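You operate a simulated robot arm through the tools that you are given. There is no shell and no other tool. Be economical: measure what you need, move in short steps, check, and stop when the job is done.

You are at the controls of a simulated robot arm. One attempt, no reset.

TASK
Put the spacer block on the steel worktop away on the top of the kitting bench. Fetch the clean strainer marked "120 mesh" from the clear middle of the steel worktop and stand it on the top of the side table. Take the sleeve from the top of the test bench and leave it in the packing case. Turn the crimp size knob to 22.5 mm. Turn the yellow torque driver knob to 25 Nm. Press the black marker button two times. Take the valve from the top of the parts rack and leave it on the top of the red outrigger box. Take the bag on the front of the blue cylinder bench and put it away on the top of the kitting bench. Put the silver valve block on the grey shelf on the red crane stand. Put the marked block on the grey shelf on the red crane stand. Put the blue gauge on the steel worktop away on the top of the side table. Put the thick red gauge on top of the yellow coating block. Press the caliper button three times. Turn the press knob to 5 mm. Any order will do. Set down upright: spacer block, clean strainer, valve.

Only the result counts: the job must be done as asked and must still hold three seconds after the hand-in. Knocking over, shifting, dropping, spilling or breaking anything else fails it.

THE ROBOT
A 6-joint arm with a four-finger gripper on a trunk, on a base that drives. Base frame: it is fixed to the floor where the robot stands at the start and does not move with it; the origin is under the middle of the robot, x ahead of it, y to its left, z up; the surface under the hand at the start is at about z = 720. Lengths are in mm, angles in degrees, forces in N, time in s.
With the tool pointing down near the work surface it reaches from about 500 to 900 mm from the robot's upright axis, wherever it stands. Its first joint turns from -166.0 to 166.0 degrees. Places, roughly: bag [5500, -6000, 750]; black marker button [6500, 900, 1400]; blue gauge [750, -250, 750]; caliper button [900, -200, 700]; clean strainer [500, 0, 750]; crimp size knob [-1400, -2100, 900]; grey shelf on the red crane stand [5200, -2800, 700]; marked block [6500, -4250, 1500]; packing case (17x17 cm) [-1640, 1260, 800]; press knob [800, 100, 1000]; silver valve block (8x6x5 cm) [5600, -6000, 800]; sleeve (3x3x4 cm) [-1600, -3000, 900]; spacer block (3x4x5 cm) [600, 0, 700]; thick red gauge [750, -250, 750]; top of the kitting bench [6500, -1700, 900]; top of the red outrigger box (12x32 cm) [4900, -2160, 1120]; top of the side table [600, 900, 800]; valve [6500, -3250, 1750]; yellow coating block [500, -250, 750]; yellow torque driver knob [-1700, -1400, 1300]. Payload 3.43 kg.
The tool frame sits at the grasp point between the pads (the TCP): z along the fingers, y along the line on which they close. The tips reach 30 mm beyond it. The gripper opens to 120 mm. The gripper's body begins 85 mm behind the TCP.
Orientation is that of the tool frame in the base frame, as a unit quaternion [x, y, z, w]. With the fingers straight down and closing along the base's y, the tool's x points along the base's -x, its y along +y and its z along -z.

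THE INTERFACE
- The arm moves only by the tool move_arm. Its argument "steps" is one flat list of numbers, 6 for each row, row after row: the shift along the tool's x, y, z in mm, then the turn, a rotation vector about the tool's x, y, z in degrees. In form: [x, y, z, rx, ry, rz, x, y, z, rx, ry, rz, ...]. A call has 1 to 8 rows; each row is the pose to reach, as a shift and turn from the pose commanded when the call began, along the tool's axes at that moment. "jaw" is the gripper command, from -1 (shut) to 1 (fully open), values between in proportion, set as the call begins (left out, the last holds). A row lasts 0.2 s, in which the tool goes at most 50 mm and 8.6 degrees; a call with a longer step from one row to the next is refused whole, and so is a gripper value outside its range. Where a pose cannot be reached the arm comes as near as it can. A force on the tool above 40 N (or 10 N above the force at the start of the call, whichever is more), or a blocked arm, ends the call early, and 0.2 s more pass. Each finger halts on what it meets, pressing with about 29 N; the grip force reading is that of the motor and also rises with nothing between the fingers. The clock runs only during rows and for 0.2 s after the last one: add rows that repeat a pose to give the fingers time. It gives the time, the measured TCP pose, the force on the tool (base axes), the opening and the grip force at its end, in the units of the frame above (readings bear some noise), with the torque about the TCP (base axes, N m) and any sound that the robot's microphone picked up.
- Cameras (640 x 400 px; columns grow to the right, rows downward): "scene" is now at [66.6, 197, 1499.2]; the picture's right is [-0.03, -1.00, 0.00], its down [-0.65, 0.02, -0.76] and it looks along [0.76, -0.03, -0.65] (base axes); focal length 214 px, centre (320, 200). "wrist" rides on the gripper at [71, -17, -121] in the tool frame; the picture's right is [0.23, 0.97, 0.00], its down [-0.81, 0.19, -0.55] and it looks along [-0.54, 0.13, 0.83] (tool axes); focal length 275 px, centre (320, 200).
- camera(camera): a new picture of that camera. No time passes.
- raise_lower(by): slides the trunk up (or, below 0, down) by that many mm; the arm and the scene camera ride with it, the base frame stays. It gives what a move gives, with no picture.
- roll_base(legs): drives the robot by 1 to 6 legs, each [ahead, left, turn to the left] in mm, mm and degrees, along the robot's own axes; the way and the turn of a leg run together, so that a leg with both is an arc; at most 1500 mm and 180 degrees a leg. The arm and the cameras ride along, it lands a little off, and it stops where it bumps. It gives what a move gives.
- turn_head(pan, tilt): turns the head with the scene camera to pan (to the left, within 120 degrees either way) and tilt (down, from -29 to 69), counted from straight ahead of the robot. It gives what a move gives.
- point_at(camera, pixels): there is no depth. For up to 12 entries [column, row, z] of the newest picture of that camera ("zoom" is the newest enlarged one), the place [x, y] in the base frame at which the ray of that pixel passes the height z, good to about 2 mm. No time passes.
- zoom(camera, box): a new picture of the part [left, top, right, bottom] of that camera's present view, enlarged. No time passes.
- job_done(): hands the job in; it is judged then, once.

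Go step by step. Measure first, check grasps and placings, and put right what went wrong. The budget is 371 turns and 312 pictures, counting those below and the enlarged ones. Unless the task says otherwise, let go and move clear before handing in, and close with one line.

The tools are called after "Request:" as a command line: name --argument value ..., lists and objects as JSON in quotes. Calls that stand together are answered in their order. move_arm: Moves the arm, as the interface text tells. Its arguments: {"type":"object","properties":{"steps":{"type":"array","items":{"type":"number"}},"jaw":{"type":"number"}},"required":["steps"]} The other tools are called the same way: raise_lower (by) slides the trunk up or down; roll_base (legs) drives the base; turn_head (pan, tilt) turns the head that bears the scene camera; camera (camera) takes a picture; point_at (camera, pixels) gives the place at which the rays of pixels pass given heights; zoom (camera, box) takes an enlarged picture of a part of a camera's view; job_done () hands the job in.

At the start:

```text
clock: 0.0
tool_pos: [471.0, 64.8, 1331.6]
tool_rot: [-0.001, 1.0, 0.0, 0.0]
wrist_force: [-0.4, 0.1, -0.5]
wrist_torque: [0.01, 0.0, 0.01]
grip_width: 120.2
finger_force: 0.0
trunk travel left (down, up): [-75.0, 465.0]
robot x, y, heading: [-0.3, 0.1, -0.0]
head pan, tilt: [-2.0, 40.4]
```

scene: 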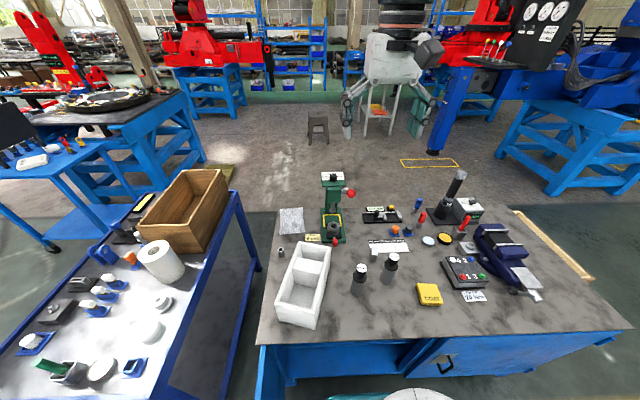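
wrist: 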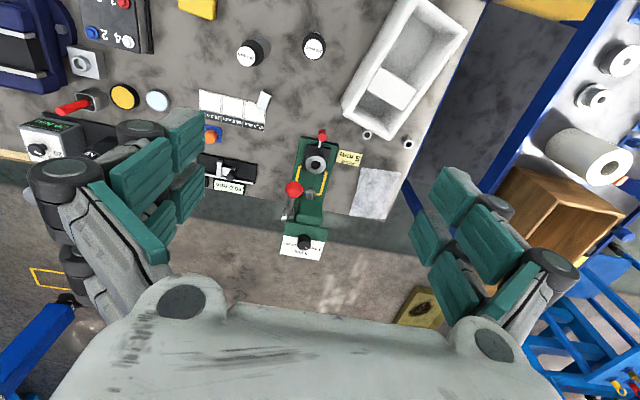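

The start pictures show the steel worktop ahead with bottles at about (360,272) and (391,262), a yellow block at (429,294) and a press at (333,205). I'll zoom in for detail.

Request:
zoom --camera "scene" --box '[260, 160, 420, 260]'

Request:
zoom --camera "scene" --box '[400, 160, 560, 310]'

Request:
zoom --camera "scene" --box '[260, 230, 420, 330]'

Request:
zoom --camera "scene" --box '[0, 180, 240, 400]'

```text
4.00 times, centred on (340, 210) of scene
```

zoom: 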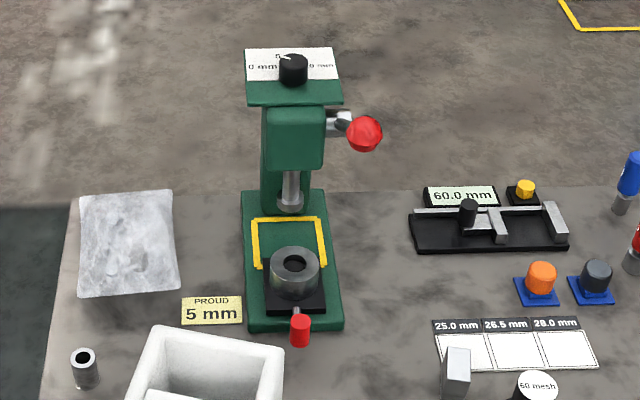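

```text
2.67 times, centred on (480, 235) of scene
```

zoom: 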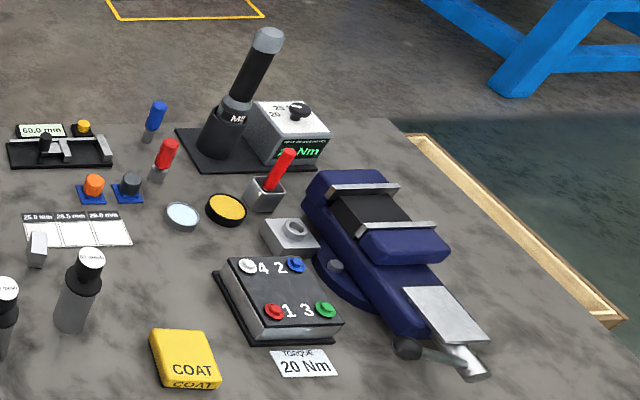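

```text
4.00 times, centred on (340, 280) of scene
```

zoom: 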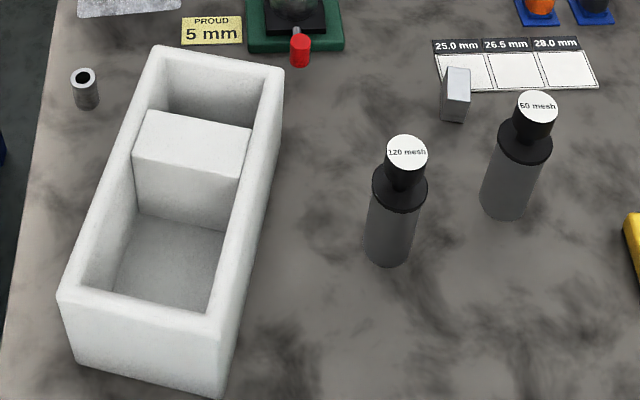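

```text
1.82 times, centred on (120, 290) of scene
```

zoom: 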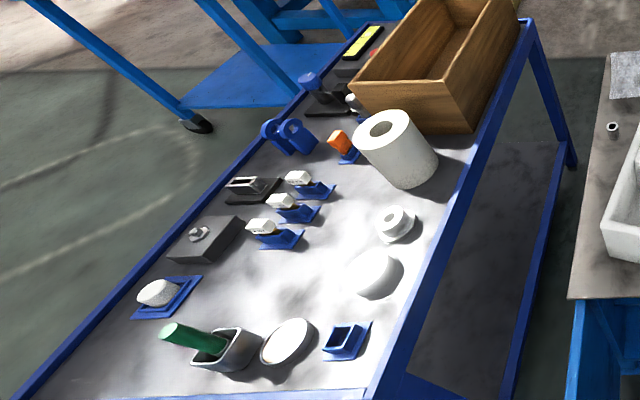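

Gauges, block and strainers are visible; I'll measure their places.

Request:
point_at --camera "scene" --pixels '[[374, 260, 720], [357, 295, 720], [386, 283, 720], [429, 303, 720], [421, 223, 720], [418, 212, 720], [464, 236, 720], [333, 178, 1000], [395, 206, 740], [600, 340, 720], [262, 345, 720], [300, 320, 760]]'

Request:
zoom --camera "scene" --box '[400, 190, 490, 250]'

Request:
zoom --camera "wrist" --box '[20, 0, 340, 200]'

Request:
zoom --camera "wrist" --box '[200, 80, 420, 260]'

```text
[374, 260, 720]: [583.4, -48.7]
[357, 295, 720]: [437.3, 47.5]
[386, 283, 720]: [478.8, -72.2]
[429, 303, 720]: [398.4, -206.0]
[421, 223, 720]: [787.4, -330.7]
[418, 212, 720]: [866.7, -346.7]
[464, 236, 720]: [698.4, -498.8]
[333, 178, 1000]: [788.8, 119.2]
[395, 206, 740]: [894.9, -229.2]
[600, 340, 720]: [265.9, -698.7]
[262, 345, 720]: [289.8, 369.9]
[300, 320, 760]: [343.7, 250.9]
```

```text
6.67 times, centred on (445, 220) of scene
```

zoom: 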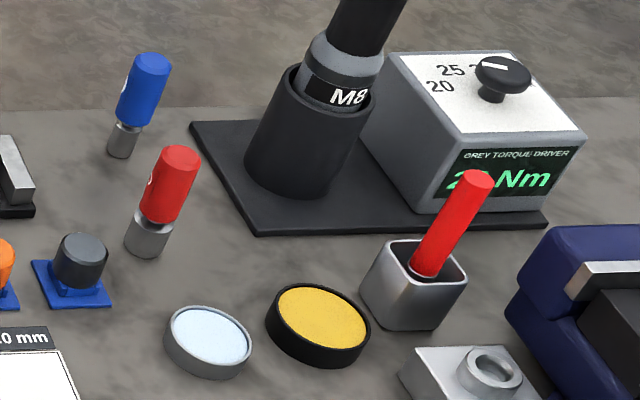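

```text
2.00 times, centred on (180, 100) of wrist
```

zoom: 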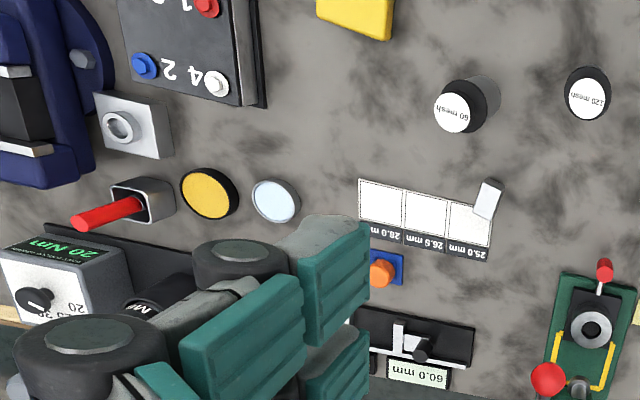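

```text
2.22 times, centred on (310, 170) of wrist
```

zoom: 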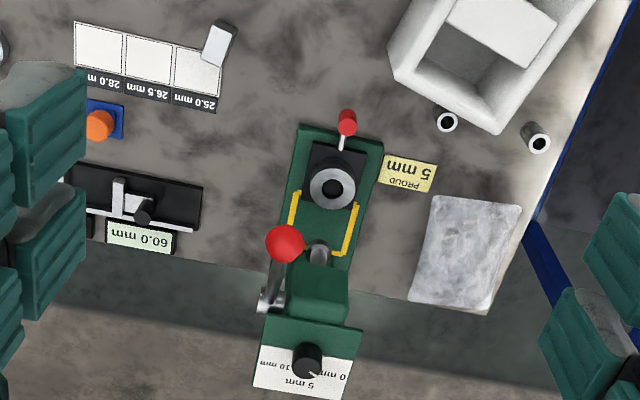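

The red stubby gauge at (421,223) is the thick one, and the thin red rod sits in a cup. Next I'll survey the surroundings with the head.

Request:
turn_head --pan 70 --tilt 25

Request:
camera --camera "scene"

Request:
turn_head --pan 120 --tilt 25

Request:
camera --camera "scene"

Request:
turn_head --pan -120 --tilt 20

Request:
camera --camera "scene"

Request:
turn_head --pan -50 --tilt 15

Request:
camera --camera "scene"

Request:
turn_head --pan 0 --tilt 5

Request:
camera --camera "scene"

```text
clock: 1.4
tool_pos: [470.1, 65.1, 1331.2]
tool_rot: [0.0, 1.0, 0.0, 0.0]
wrist_force: [-0.7, 0.2, 0.2]
wrist_torque: [0.0, 0.02, -0.03]
grip_width: 120.2
finger_force: 0.1
trunk travel left (down, up): [-75.0, 465.0]
robot x, y, heading: [1.3, 2.6, -0.3]
head pan, tilt: [70.0, 25.0]
```

```text
302 pictures are left
```

scene: 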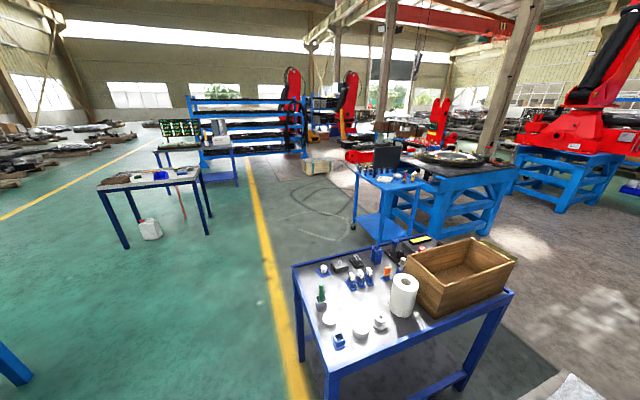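

```text
clock: 2.6
tool_pos: [469.8, 64.4, 1331.5]
tool_rot: [-0.001, 1.0, 0.0, 0.0]
wrist_force: [-0.6, -0.3, 0.4]
wrist_torque: [0.0, 0.01, 0.0]
grip_width: 120.0
finger_force: 0.0
trunk travel left (down, up): [-75.0, 465.0]
robot x, y, heading: [-2.8, -0.5, -0.1]
head pan, tilt: [120.0, 25.0]
```

```text
301 pictures are left
```

scene: 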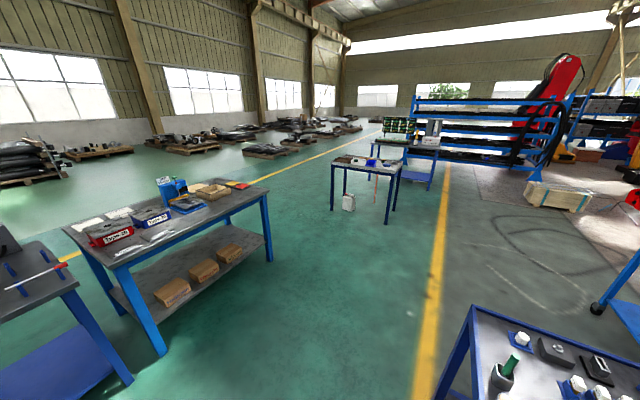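

```text
clock: 6.0
tool_pos: [469.5, 65.1, 1331.1]
tool_rot: [0.0, 1.0, 0.0, 0.0]
wrist_force: [-0.4, 0.7, -0.7]
wrist_torque: [0.0, -0.01, 0.01]
grip_width: 119.9
finger_force: 0.1
trunk travel left (down, up): [-75.0, 465.0]
robot x, y, heading: [0.1, 0.7, 0.0]
head pan, tilt: [-120.0, 20.0]
```

```text
300 pictures are left
```

scene: 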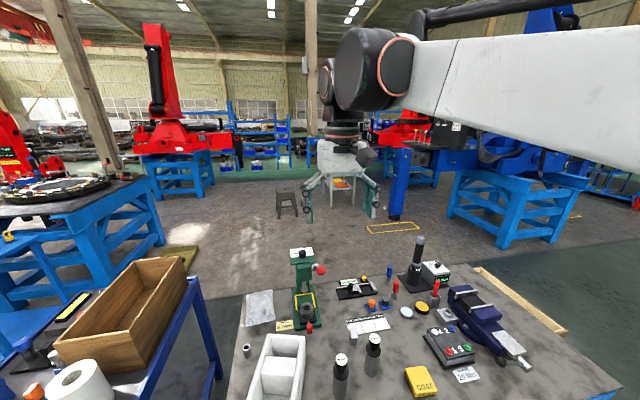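

```text
clock: 7.4
tool_pos: [470.2, 65.2, 1330.1]
tool_rot: [-0.001, 1.0, 0.0, 0.0]
wrist_force: [-0.1, -0.5, 0.5]
wrist_torque: [0.06, 0.01, -0.01]
grip_width: 120.3
finger_force: 0.0
trunk travel left (down, up): [-75.0, 465.0]
robot x, y, heading: [-1.1, -0.1, -0.0]
head pan, tilt: [-50.0, 15.0]
```

```text
299 pictures are left
```

scene: 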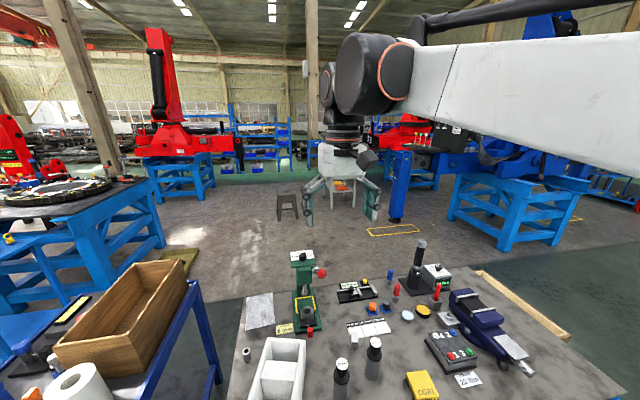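

```text
clock: 8.6
tool_pos: [469.6, 64.8, 1331.2]
tool_rot: [0.0, 1.0, 0.0, 0.0]
wrist_force: [-0.6, 0.2, 0.1]
wrist_torque: [-0.02, 0.01, -0.01]
grip_width: 120.2
finger_force: 0.0
trunk travel left (down, up): [-75.0, 465.0]
robot x, y, heading: [1.2, 2.1, 0.1]
head pan, tilt: [0.0, 5.0]
```

```text
298 pictures are left
```

scene: 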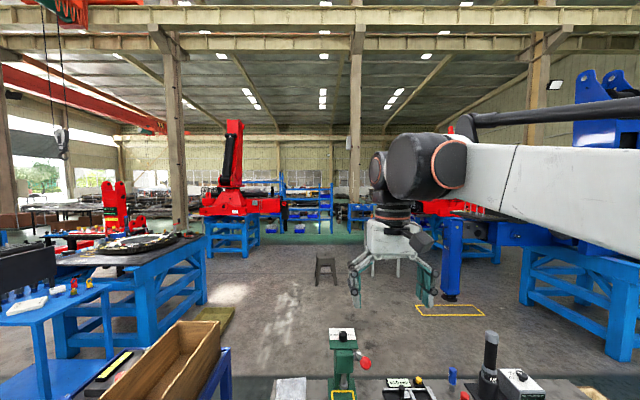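

The pan -120 and -50 pictures look like straight ahead, as if right-hand pan isn't real. I'll test one smaller right pan.

Request:
turn_head --pan -90 --tilt 25

Request:
camera --camera "scene"

Request:
point_at --camera "scene" --pixels '[[320, 200, 720], [320, 300, 720]]'

```text
clock: 10.2
tool_pos: [470.0, 63.3, 1331.4]
tool_rot: [0.0, 1.0, 0.0, 0.0]
wrist_force: [-1.0, 0.3, -0.8]
wrist_torque: [-0.01, 0.02, 0.02]
grip_width: 120.0
finger_force: 0.0
trunk travel left (down, up): [-75.0, 465.0]
robot x, y, heading: [-2.4, 0.1, -0.1]
head pan, tilt: [-90.0, 25.0]
```

```text
297 pictures are left
```

scene: 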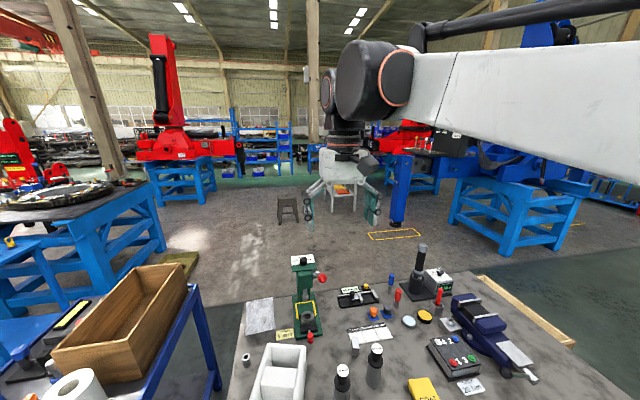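

```text
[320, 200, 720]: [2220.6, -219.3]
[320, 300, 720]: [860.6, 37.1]
```

The head is evidently stopped by the arm on the right side, so I'll turn the base for right-hand views. I'm starting on the worktop: closed fingers go above the caliper button at about (890,-217).

Request:
turn_head --pan -2 --tilt 40

Request:
move_arm --steps '[-30, -28, 20, 0, 0, 0, -60, -56, 40, 0, 0, 0, -90, -84, 60, 0, 0, 0, -120, -112, 80, 0, 0, 0, -150, -140, 100, 0, 0, 0, -180, -168, 120, 0, 0, 0, -210, -196, 140, 0, 0, 0, -240, -224, 160, 0, 0, 0]' --jaw -1

Request:
move_arm --steps '[-25, -6, 30, 0, 0, 0, -50, -12, 60, 0, 0, 0, -75, -18, 90, 0, 0, 0, -100, -24, 120, 0, 0, 0, -120, -30, 150, 0, 0, 0, -140, -38, 185, 0, 0, 0, -160, -48, 220, 0, 0, 0, -170, -55, 260, 0, 0, 0]'

Request:
camera --camera "scene"

Request:
camera --camera "wrist"

```text
clock: 11.9
tool_pos: [469.8, 63.4, 1331.2]
tool_rot: [0.0, 1.0, 0.0, 0.0]
wrist_force: [0.7, -0.1, -1.0]
wrist_torque: [-0.01, -0.02, 0.02]
grip_width: 120.0
finger_force: 0.0
trunk travel left (down, up): [-75.0, 465.0]
robot x, y, heading: [-1.7, -2.1, 0.1]
head pan, tilt: [-2.0, 40.0]
```

```text
clock: 13.7
tool_pos: [710.2, -159.8, 1170.9]
tool_rot: [0.0, 1.0, 0.0, 0.0]
wrist_force: [0.1, -0.1, -0.2]
wrist_torque: [0.0, -0.02, 0.01]
grip_width: 0.0
finger_force: 28.7
trunk travel left (down, up): [-75.0, 465.0]
robot x, y, heading: [1.1, 0.1, -0.2]
head pan, tilt: [-2.0, 40.0]
```

```text
clock: 15.5
tool_pos: [880.6, -214.6, 910.1]
tool_rot: [0.0, 1.0, 0.0, 0.0]
wrist_force: [0.6, 0.1, 0.2]
wrist_torque: [-0.01, -0.01, -0.01]
grip_width: 0.2
finger_force: 29.1
trunk travel left (down, up): [-75.0, 465.0]
robot x, y, heading: [0.4, -0.3, 0.1]
head pan, tilt: [-2.0, 40.0]
```

```text
296 pictures are left
```

scene: 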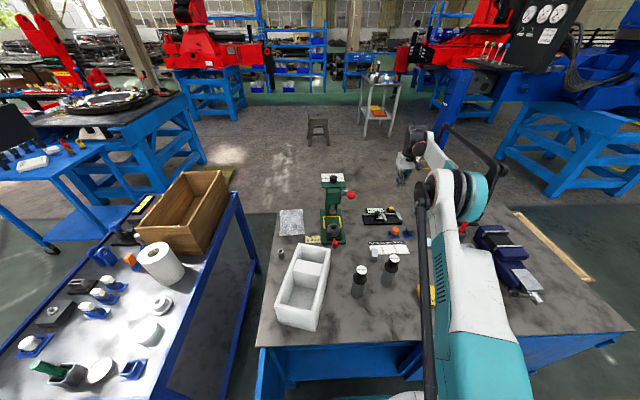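

```text
295 pictures are left
```

wrist: 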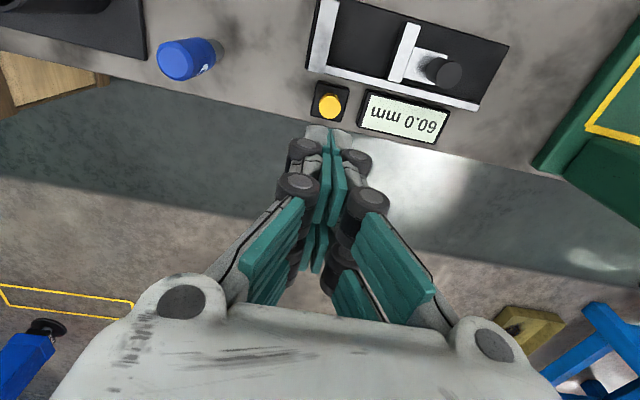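

The yellow caliper button is at wrist (330,101). I'll intersect its ray with the scene ray to get the height.

Request:
point_at --camera "wrist" --pixels '[[330, 101, 730], [330, 101, 745], [330, 101, 760], [327, 103, 720]]'

Request:
point_at --camera "scene" --pixels '[[391, 207, 730], [391, 207, 745], [391, 207, 760]]'

Request:
zoom --camera "scene" --box '[340, 190, 440, 260]'

```text
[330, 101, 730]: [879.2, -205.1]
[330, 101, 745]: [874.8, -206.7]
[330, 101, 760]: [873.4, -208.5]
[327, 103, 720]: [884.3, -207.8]
```

```text
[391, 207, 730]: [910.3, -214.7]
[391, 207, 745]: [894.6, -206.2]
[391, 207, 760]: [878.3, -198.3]
```

```text
5.71 times, centred on (390, 225) of scene
```

zoom: 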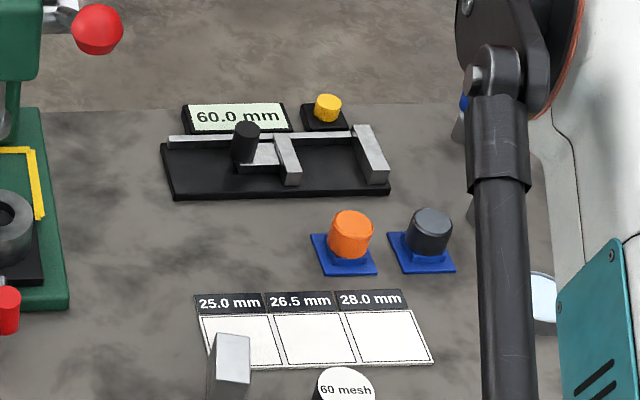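

The button is really at scene (397,208), so I'll recheck the rays.

Request:
point_at --camera "scene" --pixels '[[397.4, 207.2, 730], [397.4, 207.2, 750], [397.4, 207.2, 770]]'

Request:
zoom --camera "wrist" --box '[280, 60, 380, 160]'

Request:
point_at --camera "zoom" --pixels '[[320, 270, 750], [320, 270, 730]]'

```text
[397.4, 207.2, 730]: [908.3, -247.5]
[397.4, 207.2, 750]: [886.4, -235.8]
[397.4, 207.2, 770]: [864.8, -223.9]
```

```text
4.00 times, centred on (330, 110) of wrist
```

zoom: 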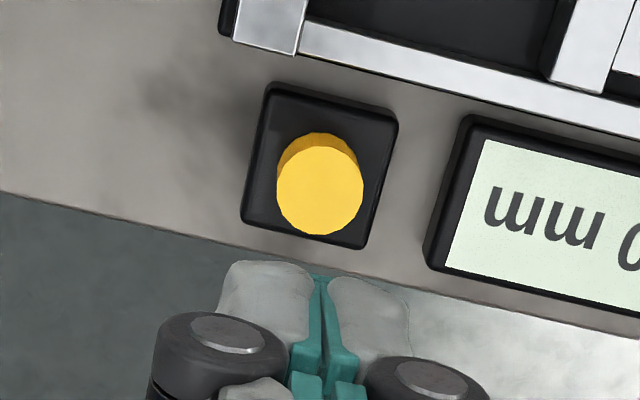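

```text
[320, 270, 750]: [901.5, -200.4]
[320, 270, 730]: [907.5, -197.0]
```

Accounting for the true zoom window, both cameras agree on (882,-204) with the top at about z 753. I'll move over it and go down to just above.

Request:
move_arm --steps '[-1, 11, 20, 0, 0, 0, -1, 11, 45, 0, 0, 0, -1, 11, 70, 0, 0, 0, -1, 11, 90, 0, 0, 0, -1, 11, 105, 0, 0, 0, -1, 11, 105, 0, 0, 0]'

Request:
camera --camera "wrist"

Request:
zoom --camera "scene" --box '[350, 180, 430, 230]'

```text
clock: 16.9
tool_pos: [881.6, -203.6, 805.7]
tool_rot: [0.0, 1.0, 0.0, 0.001]
wrist_force: [0.2, -1.0, 0.1]
wrist_torque: [-0.01, -0.01, -0.01]
grip_width: 0.0
finger_force: 29.3
trunk travel left (down, up): [-75.0, 465.0]
robot x, y, heading: [1.6, -1.4, 0.1]
head pan, tilt: [-2.0, 40.0]
```

```text
292 pictures are left
```

wrist: 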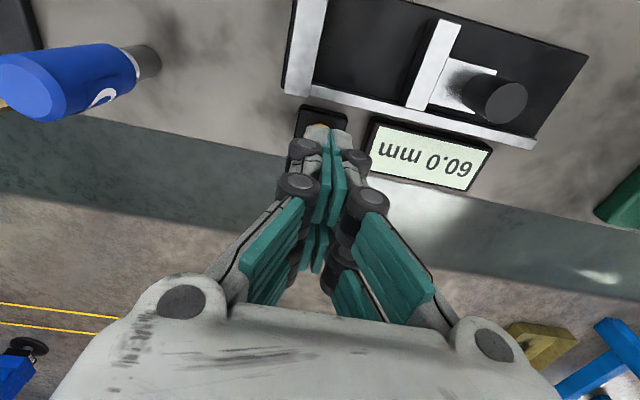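

```text
8.00 times, centred on (390, 205) of scene
```

zoom: 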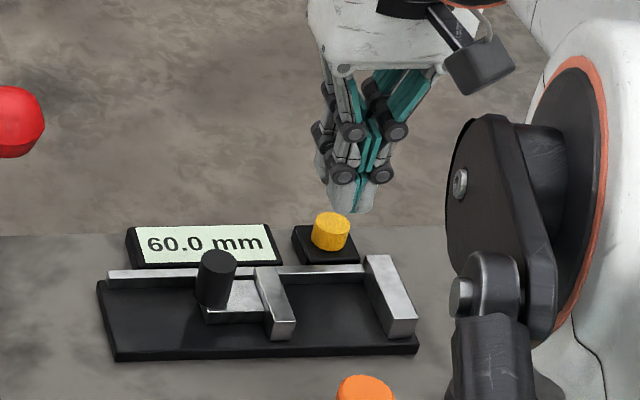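

The tips are near the button. I'll check the alignment by ray.

Request:
point_at --camera "zoom" --pixels '[[350, 211, 776], [331, 222, 753], [331, 222, 745], [350, 211, 765]]'

Request:
point_at --camera "wrist" --pixels '[[328, 123, 750], [328, 123, 776]]'

Request:
zoom --camera "wrist" --box '[290, 95, 370, 145]'

```text
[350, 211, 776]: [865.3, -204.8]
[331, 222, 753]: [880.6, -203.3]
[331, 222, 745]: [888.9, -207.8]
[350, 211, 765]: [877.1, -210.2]
```

```text
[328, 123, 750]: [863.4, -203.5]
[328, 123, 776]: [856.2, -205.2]
```

```text
8.00 times, centred on (330, 120) of wrist
```

zoom: 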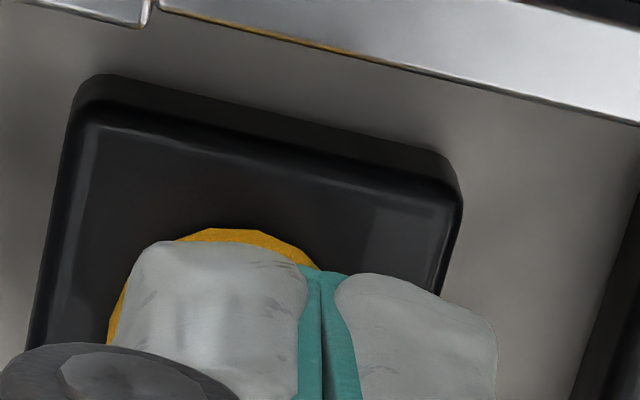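

The alignment is good to a few mm, with the button centre about y -206. Now pressing down slowly.

Request:
move_arm --steps '[1, -4, 5, 0, 0, 0, 1, -4, 10, 0, 0, 0, 1, -4, 14, 0, 0, 0, 1, -4, 17, 0, 0, 0, 1, -4, 20, 0, 0, 0, 1, -4, 23, 0, 0, 0, 1, -4, 26, 0, 0, 0, 1, -4, 29, 0, 0, 0]'

Request:
zoom --camera "scene" --box '[350, 180, 430, 230]'

```text
clock: 18.7
tool_pos: [880.3, -207.3, 776.7]
tool_rot: [0.0, 1.0, -0.001, 0.0]
wrist_force: [-0.3, -1.1, -0.7]
wrist_torque: [-0.02, -0.02, 0.0]
grip_width: 0.0
finger_force: 29.0
trunk travel left (down, up): [-75.0, 465.0]
robot x, y, heading: [-1.1, 3.3, 0.0]
head pan, tilt: [-2.0, 40.0]
```

```text
8.00 times, centred on (390, 205) of scene
```

zoom: 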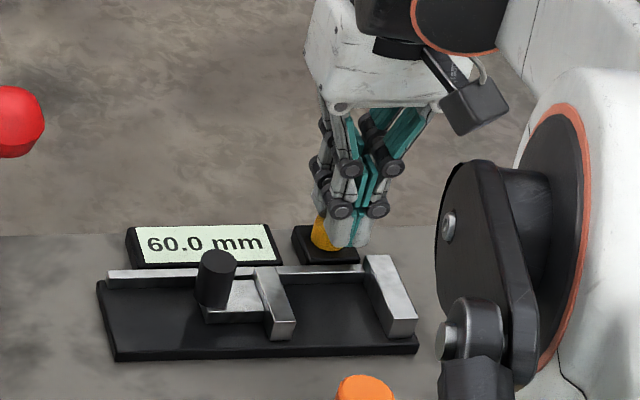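

There's no contact yet and the fingers appear in front-right of the button, so I'll check with the wrist view.

Request:
point_at --camera "zoom" --pixels '[[350, 247, 747], [350, 247, 735], [326, 222, 745], [326, 222, 735], [326, 265, 722]]'

Request:
zoom --camera "wrist" --box '[290, 95, 370, 145]'

```text
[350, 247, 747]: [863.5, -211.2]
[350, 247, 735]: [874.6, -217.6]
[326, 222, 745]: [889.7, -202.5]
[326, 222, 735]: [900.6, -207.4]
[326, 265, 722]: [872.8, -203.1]
```

```text
8.00 times, centred on (330, 120) of wrist
```

zoom: 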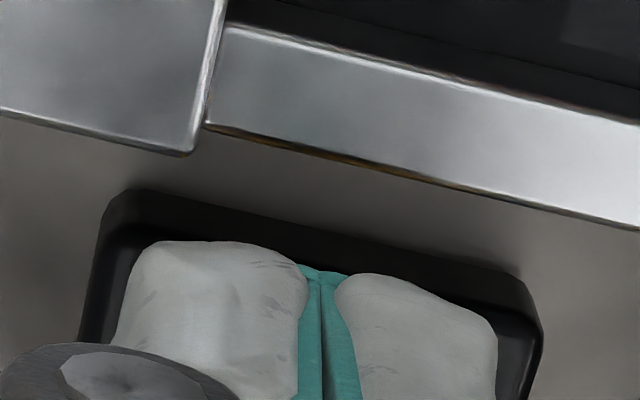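

The base plate's front edge is at x≈873, so the button centre is nearer (892,-208) with the top at about 742. I'll lift, shift forward and press.

Request:
move_arm --steps '[0, 0, -12, 0, 0, 0, -11, 0, -12, 0, 0, 0, -11, 0, -4, 0, 0, 0, -11, 0, 2, 0, 0, 0, -11, 0, 5, 0, 0, 0, -11, 0, 8, 0, 0, 0, -11, 0, 11, 0, 0, 0, -11, 0, 14, 0, 0, 0]'

Request:
zoom --camera "scene" --box '[350, 180, 430, 230]'

```text
clock: 20.5
tool_pos: [882.6, -206.1, 767.8]
tool_rot: [0.0, 1.0, -0.002, 0.002]
wrist_force: [20.1, -3.9, 23.4]
wrist_torque: [-0.12, -0.51, -0.04]
grip_width: 5.8
finger_force: 33.3
out of reach, approached as far as the arm can: row 3, 4, 5, 6, 7, 8
trunk travel left (down, up): [-75.0, 465.0]
robot x, y, heading: [3.0, 0.2, -0.0]
head pan, tilt: [-2.0, 40.0]
heard: click
```

```text
8.00 times, centred on (390, 205) of scene
```

zoom: 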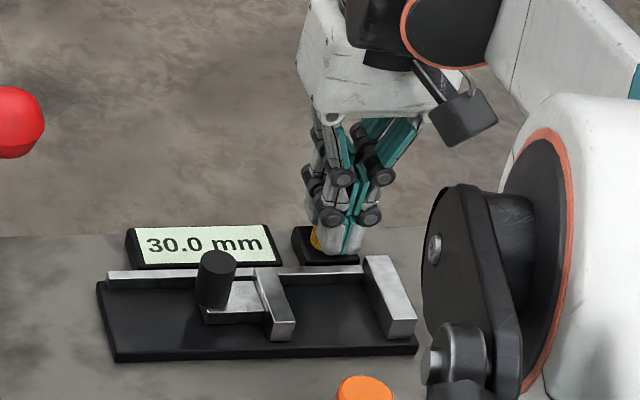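

It clicked once and the display changed to 30.0. I'll lift and press again at x≈885, which is within reach.

Request:
move_arm --steps '[4, 0, -10, 0, 0, 0, 6, 0, -24, 0, 0, 0, 6, 0, -24, 0, 0, 0, 6, 0, -14, 0, 0, 0, 6, 0, -9, 0, 0, 0, 6, 0, -5, 0, 0, 0, 6, 0, -1, 0, 0, 0, 6, 0, 2, 0, 0, 0]'

Request:
zoom --camera "scene" --box '[350, 180, 430, 230]'

```text
clock: 22.3
tool_pos: [875.3, -206.1, 767.1]
tool_rot: [0.0, 1.0, 0.0, 0.002]
wrist_force: [12.7, -1.5, 30.1]
wrist_torque: [-0.02, -0.27, 0.02]
grip_width: 6.0
finger_force: 33.5
trunk travel left (down, up): [-75.0, 465.0]
robot x, y, heading: [-0.4, 1.9, -0.2]
head pan, tilt: [-2.0, 40.0]
heard: click
```

```text
8.00 times, centred on (390, 205) of scene
```

zoom: 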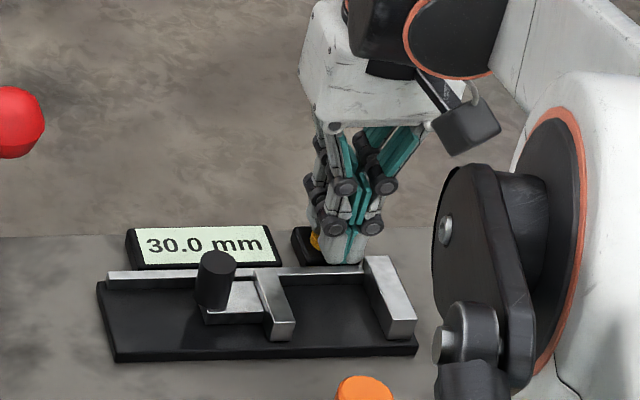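

It clicked again but the display still reads 30.0. I'll lift and look.

Request:
move_arm --steps '[0, 0, -15, 0, 0, 0, 0, 0, -30, 0, 0, 0]'

Request:
zoom --camera "scene" --box '[350, 180, 430, 230]'

```text
clock: 22.9
tool_pos: [876.1, -205.0, 793.7]
tool_rot: [0.0, 1.0, -0.001, 0.0]
wrist_force: [-0.8, 0.6, 0.6]
wrist_torque: [0.0, 0.01, -0.05]
grip_width: 0.1
finger_force: 33.4
trunk travel left (down, up): [-75.0, 465.0]
robot x, y, heading: [-0.3, -1.6, 0.1]
head pan, tilt: [-2.0, 40.0]
```

```text
8.00 times, centred on (390, 205) of scene
```

zoom: 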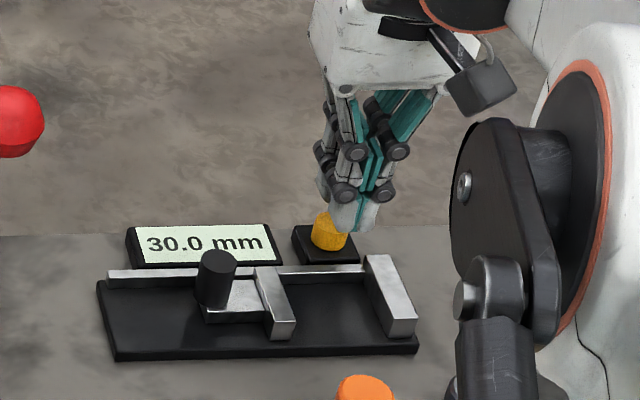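

Two clicks are counted. Now the third press.

Request:
move_arm --steps '[-4, 0, 10, 0, 0, 0, -4, 0, 16, 0, 0, 0, -4, 0, 20, 0, 0, 0, -4, 0, 24, 0, 0, 0, -4, 0, 28, 0, 0, 0, -4, 0, 31, 0, 0, 0]'

Request:
zoom --camera "scene" --box '[350, 180, 430, 230]'

```text
clock: 24.5
tool_pos: [880.9, -206.1, 768.1]
tool_rot: [0.0, 1.0, -0.001, 0.002]
wrist_force: [6.8, -1.3, 23.2]
wrist_torque: [0.05, 0.04, 0.17]
grip_width: 6.3
finger_force: 33.6
trunk travel left (down, up): [-75.0, 465.0]
robot x, y, heading: [-1.4, 2.6, -0.0]
head pan, tilt: [-2.0, 40.0]
heard: click
stopped in row 6: the force on the tool passed its limit at 41 N (the readings are from after the stop); the commanded pose is now the measured one
```

```text
8.00 times, centred on (390, 205) of scene
```

zoom: 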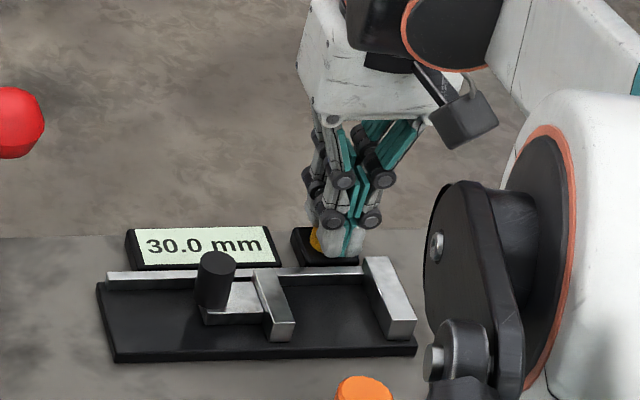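

That's three clicks. Now I'll lift clear and look at the press knob.

Request:
move_arm --steps '[0, 0, -40, 0, 0, 0, 0, 0, -80, 0, 0, 0, 0, 0, -130, 0, 0, 0, 0, 0, -180, 0, 0, 0, 30, 30, -210, 0, 0, 0, 60, 60, -230, 0, 0, 0, 80, 100, -250, 0, 0, 0, 90, 140, -260, 0, 0, 0]'

Request:
zoom --camera "scene" --box '[300, 155, 380, 205]'

Request:
camera --camera "wrist"

```text
refused: row 5 steps farther than a row can; nothing moved
```

```text
8.00 times, centred on (340, 180) of scene
```

zoom: 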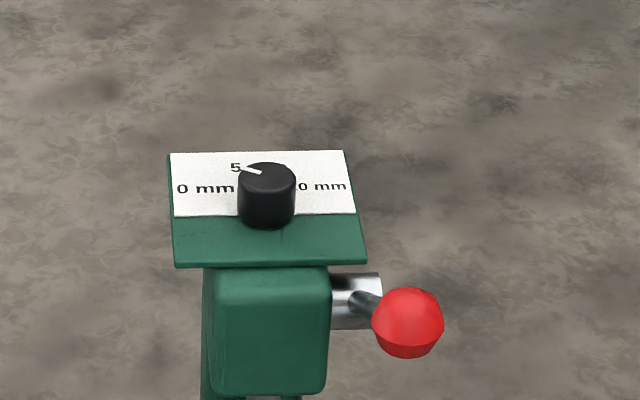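

```text
282 pictures are left
```

wrist: 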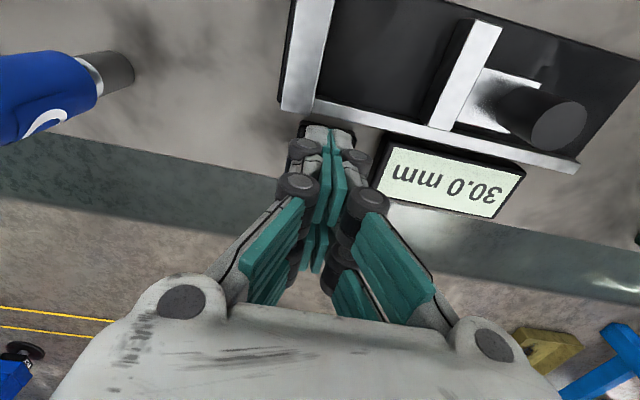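

The pointer sits between 0 and 5 mm. I'll lift in legal steps toward the knob.

Request:
point_at --camera "scene" --pixels '[[333.3, 178, 1000], [333.3, 178, 1020], [333.3, 178, 1040]]'

Request:
move_arm --steps '[0, 0, -48, 0, 0, 0, 0, 0, -96, 0, 0, 0, 0, 0, -144, 0, 0, 0, 0, 0, -192, 0, 0, 0, 20, 10, -236, 0, 0, 0, 45, 20, -276, 0, 0, 0, 65, 40, -316, 0, 0, 0, 75, 60, -356, 0, 0, 0]'

Request:
move_arm --steps '[20, 40, -5, 0, 0, 0, 40, 80, -10, 0, 0, 0, 55, 125, -15, 0, 0, 0, 60, 170, -20, 0, 0, 0, 60, 215, -20, 0, 0, 0, 60, 260, -20, 0, 0, 0]' --jaw 0

Request:
camera --camera "wrist"

```text
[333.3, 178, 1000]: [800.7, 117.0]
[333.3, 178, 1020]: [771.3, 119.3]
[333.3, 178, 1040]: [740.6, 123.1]
```

```text
clock: 26.3
tool_pos: [805.5, -145.0, 1120.7]
tool_rot: [0.0, 1.0, -0.001, 0.001]
wrist_force: [-0.1, -0.3, -1.0]
wrist_torque: [0.01, 0.01, -0.01]
grip_width: 0.1
finger_force: 33.2
trunk travel left (down, up): [-75.0, 465.0]
robot x, y, heading: [2.1, -0.9, 0.2]
head pan, tilt: [-2.0, 40.0]
```

```text
clock: 27.7
tool_pos: [746.3, 114.0, 1138.1]
tool_rot: [0.0, 1.0, -0.001, 0.001]
wrist_force: [-0.3, -0.8, 0.1]
wrist_torque: [-0.04, 0.04, -0.01]
grip_width: 60.2
finger_force: 0.1
trunk travel left (down, up): [-75.0, 465.0]
robot x, y, heading: [-2.3, 2.1, -0.3]
head pan, tilt: [-2.0, 40.0]
```

```text
281 pictures are left
```

wrist: 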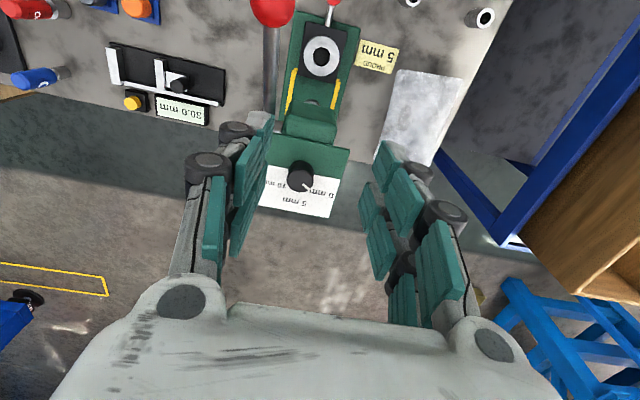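

Request:
zoom --camera "wrist" --box '[260, 150, 340, 200]'

Request:
point_at --camera "wrist" --pixels '[[300, 177, 960], [300, 177, 980], [300, 177, 1000], [300, 177, 1020]]'

```text
8.00 times, centred on (300, 175) of wrist
```

zoom: 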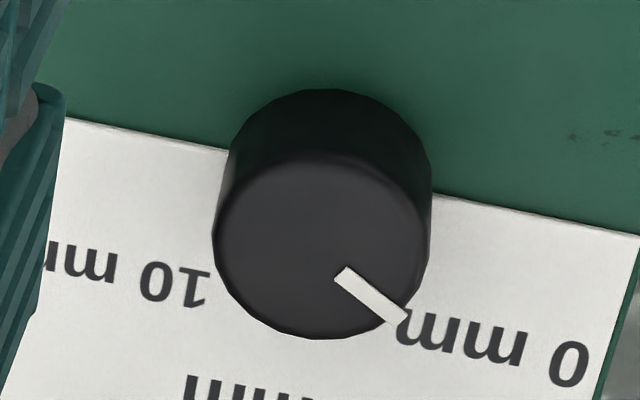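

```text
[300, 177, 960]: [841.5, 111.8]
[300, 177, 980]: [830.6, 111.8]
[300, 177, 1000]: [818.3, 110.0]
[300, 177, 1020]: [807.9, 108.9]
```

The knob top is at about (829,113,981), and I'll measure the pointer's direction.

Request:
point_at --camera "zoom" --pixels '[[322, 248, 981], [345, 275, 981], [398, 315, 981], [213, 235, 981], [430, 250, 981], [185, 285, 955], [570, 365, 955]]'

Request:
zoom --camera "wrist" --box '[240, 140, 360, 220]'

Request:
point_at --camera "zoom" --pixels '[[320, 325, 955], [490, 285, 955], [190, 255, 955], [320, 200, 981]]'

```text
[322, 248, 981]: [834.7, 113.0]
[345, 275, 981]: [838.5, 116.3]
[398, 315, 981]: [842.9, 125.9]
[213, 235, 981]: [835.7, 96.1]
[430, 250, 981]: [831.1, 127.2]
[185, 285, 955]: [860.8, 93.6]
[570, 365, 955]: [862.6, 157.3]
```

```text
5.00 times, centred on (300, 180) of wrist
```

zoom: 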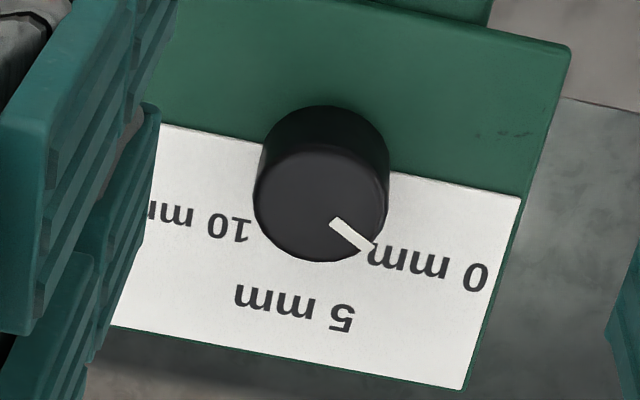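

```text
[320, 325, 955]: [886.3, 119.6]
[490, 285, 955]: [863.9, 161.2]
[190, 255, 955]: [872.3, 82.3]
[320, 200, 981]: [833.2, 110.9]
```

The pointer is about 60° toward +y (0 mm), with the 5 mm label straight along +x, so I must turn about 60° clockwise from above. I'll move over the knob with a 45 mm opening.

Request:
move_arm --steps '[-30, -1, 20, 0, 0, 0, -60, -2, 40, 0, 0, 0, -86, -2, 65, 0, 0, 0, -86, -2, 90, 0, 0, 0, -86, -2, 110, 0, 0, 0]' --jaw -0.25

Request:
zoom --camera "scene" --box '[290, 140, 390, 205]'

Request:
camera --camera "wrist"

```text
clock: 28.9
tool_pos: [833.0, 112.7, 1030.6]
tool_rot: [-0.001, 1.0, 0.0, 0.002]
wrist_force: [-0.6, -0.5, 0.9]
wrist_torque: [-0.02, 0.01, 0.01]
grip_width: 45.0
finger_force: 0.0
trunk travel left (down, up): [-75.0, 465.0]
robot x, y, heading: [2.6, 1.7, 0.1]
head pan, tilt: [-2.0, 40.0]
```

```text
6.15 times, centred on (340, 172) of scene
```

zoom: 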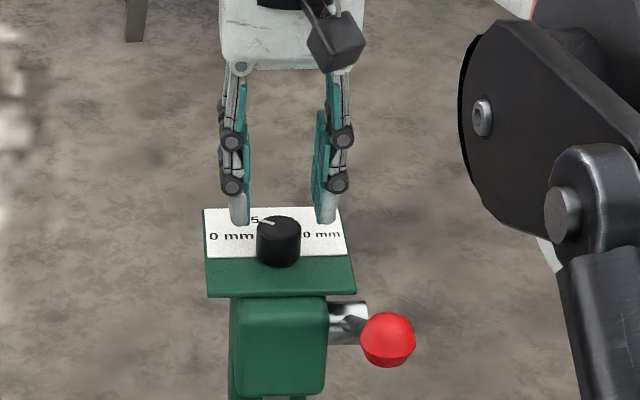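

```text
277 pictures are left
```

wrist: 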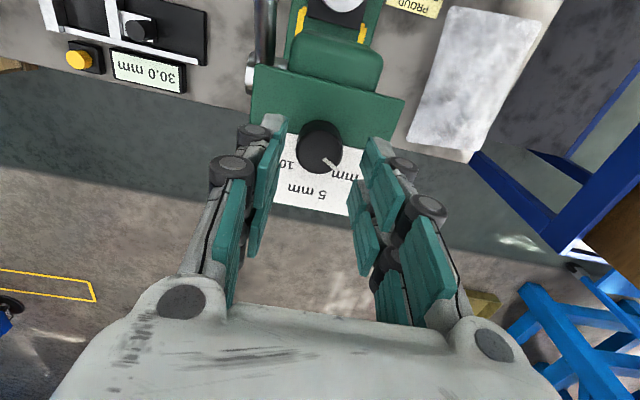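

The knob is centred between the fingers, at wrist (320,148) against a predicted (320,150). I'll descend 38 mm and close.

Request:
move_arm --steps '[0, 0, 15, 0, 0, 0, 0, 0, 28, 0, 0, 0, 0, 0, 38, 0, 0, 0]'

Request:
move_arm --steps '[0, 0, 0, 0, 0, 0, 0, 0, 0, 0, 0, 0, 0, 0, 0, 0, 0, 0]' --jaw -1

Request:
zoom --camera "wrist" --box '[260, 100, 380, 175]'

```text
clock: 29.7
tool_pos: [831.9, 113.1, 991.7]
tool_rot: [0.001, 1.0, -0.001, 0.002]
wrist_force: [0.3, -0.2, -0.6]
wrist_torque: [0.03, 0.01, -0.03]
grip_width: 44.7
finger_force: 0.0
trunk travel left (down, up): [-75.0, 465.0]
robot x, y, heading: [-0.4, 4.0, -0.1]
head pan, tilt: [-2.0, 40.0]
```

```text
clock: 30.5
tool_pos: [832.9, 113.3, 990.7]
tool_rot: [0.0, 1.0, 0.0, 0.002]
wrist_force: [2.1, 2.3, 2.1]
wrist_torque: [0.17, -0.16, 0.0]
grip_width: 30.5
finger_force: 45.2
trunk travel left (down, up): [-75.0, 465.0]
robot x, y, heading: [-2.3, 1.3, 0.1]
head pan, tilt: [-2.0, 40.0]
```

```text
5.33 times, centred on (320, 138) of wrist
```

zoom: 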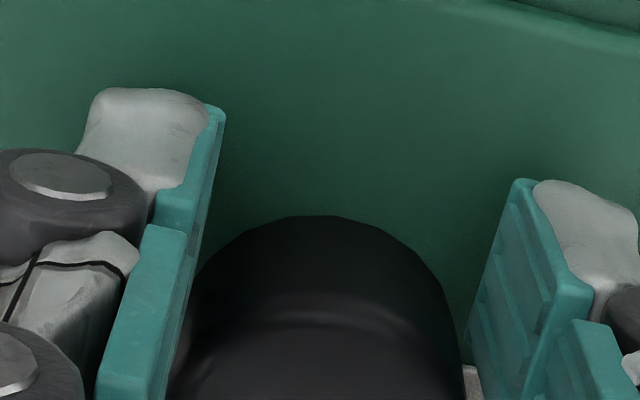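

The knob is gripped at 30.5 mm wide. I'll rotate +60° about the tool z.

Request:
move_arm --steps '[0, 0, 0, 0, 0, 7.5, 0, 0, 0, 0, 0, 15, 0, 0, 0, 0, 0, 22.5, 0, 0, 0, 0, 0, 30, 0, 0, 0, 0, 0, 37.5, 0, 0, 0, 0, 0, 45, 0, 0, 0, 0, 0, 52.5, 0, 0, 0, 0, 0, 60]'

Request:
zoom --camera "scene" --box '[300, 155, 380, 205]'

Request:
camera --camera "wrist"

```text
clock: 32.3
tool_pos: [834.3, 113.7, 992.4]
tool_rot: [0.501, 0.866, 0.001, 0.003]
wrist_force: [25.8, 14.5, 18.0]
wrist_torque: [0.01, -1.07, 0.1]
grip_width: 30.6
finger_force: 45.1
trunk travel left (down, up): [-75.0, 465.0]
robot x, y, heading: [1.2, 0.8, -0.0]
head pan, tilt: [-2.0, 40.0]
```

```text
8.00 times, centred on (340, 180) of scene
```

zoom: 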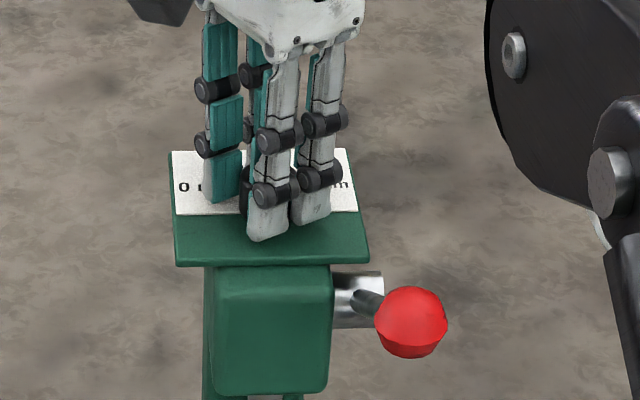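

```text
274 pictures are left
```

wrist: 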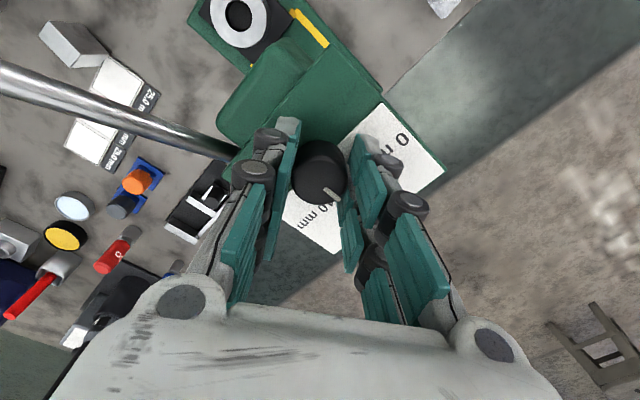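

The pointer moved with the gripper. I'll open, lift and check.

Request:
move_arm --steps '[0, 0, 0, 0, 0, 0, 0, 0, 0, 0, 0, 0, 0, 0, -30, 0, 0, 0, 0, 0, -70, 0, 0, 0]' --jaw -0.1

Request:
zoom --camera "wrist" --box '[240, 110, 440, 235]'

Request:
zoom --camera "scene" --box '[300, 155, 380, 205]'

```text
clock: 33.3
tool_pos: [831.3, 112.8, 1061.9]
tool_rot: [0.5, 0.866, 0.001, 0.002]
wrist_force: [-0.6, 0.2, -0.4]
wrist_torque: [-0.01, 0.01, -0.02]
grip_width: 54.2
finger_force: 0.1
trunk travel left (down, up): [-75.0, 465.0]
robot x, y, heading: [2.1, -3.2, 0.3]
head pan, tilt: [-2.0, 40.0]
```

```text
3.20 times, centred on (340, 172) of wrist
```

zoom: 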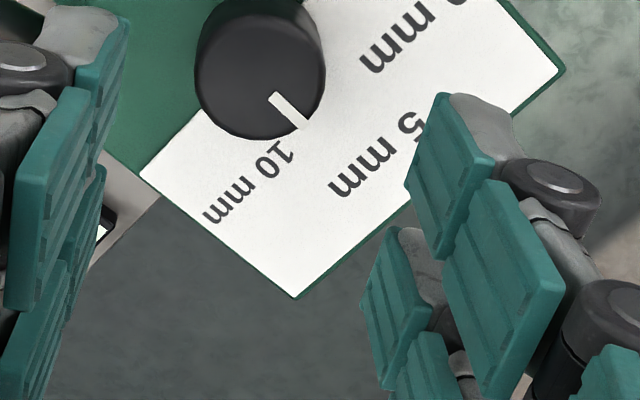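

```text
8.00 times, centred on (340, 180) of scene
```

zoom: 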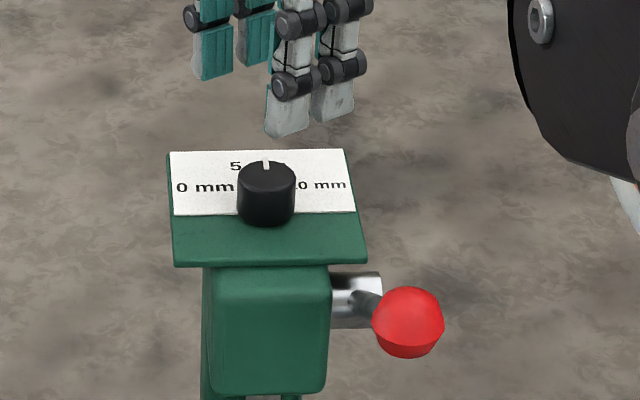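

The pointer now points straight back at 5 mm. I'll verify numerically.

Request:
point_at --camera "zoom" --pixels '[[265, 161, 981], [266, 170, 981], [170, 154, 955], [344, 151, 955], [174, 216, 955], [356, 212, 955]]'

Request:
zoom --camera "wrist" --box '[280, 100, 360, 150]'

Request:
point_at --camera "zoom" --pixels '[[330, 275, 981], [400, 350, 981]]'

```text
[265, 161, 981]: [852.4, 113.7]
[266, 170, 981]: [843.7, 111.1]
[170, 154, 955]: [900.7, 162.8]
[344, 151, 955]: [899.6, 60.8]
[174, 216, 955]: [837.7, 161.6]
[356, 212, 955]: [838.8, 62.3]
```

```text
8.00 times, centred on (320, 125) of wrist
```

zoom: 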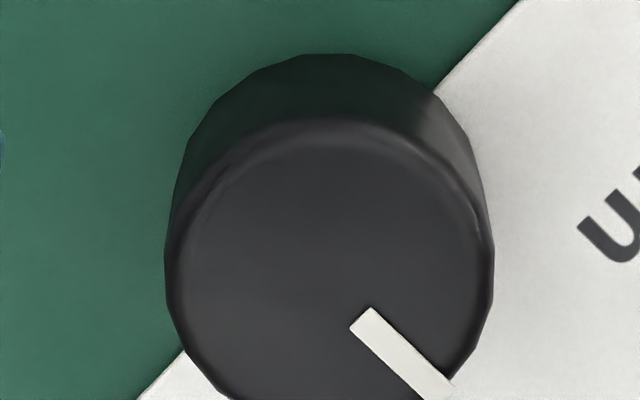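

```text
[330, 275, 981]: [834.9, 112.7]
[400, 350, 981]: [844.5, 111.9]
```

The 5 mm setting looks right. Next is the red gauge, so I'll unrotate the wrist and move over toward (790,-300).

Request:
move_arm --steps '[-3, -20, -10, 0, 0, -8, -6, -40, -20, 0, 0, -16, -9, -60, -30, 0, 0, -24, -12, -80, -30, 0, 0, -32, -15, -100, -30, 0, 0, -40, -18, -120, -30, 0, 0, -48, -21, -135, -30, 0, 0, -54, -24, -150, -30, 0, 0, -60]' --jaw 0.2

```text
clock: 35.1
tool_pos: [715.2, 16.2, 1091.8]
tool_rot: [0.0, 1.0, -0.001, 0.001]
wrist_force: [-0.7, -0.4, -0.3]
wrist_torque: [0.02, 0.04, 0.01]
grip_width: 72.0
finger_force: 0.1
trunk travel left (down, up): [-75.0, 465.0]
robot x, y, heading: [6.1, 4.5, -0.0]
head pan, tilt: [-2.0, 40.0]
```

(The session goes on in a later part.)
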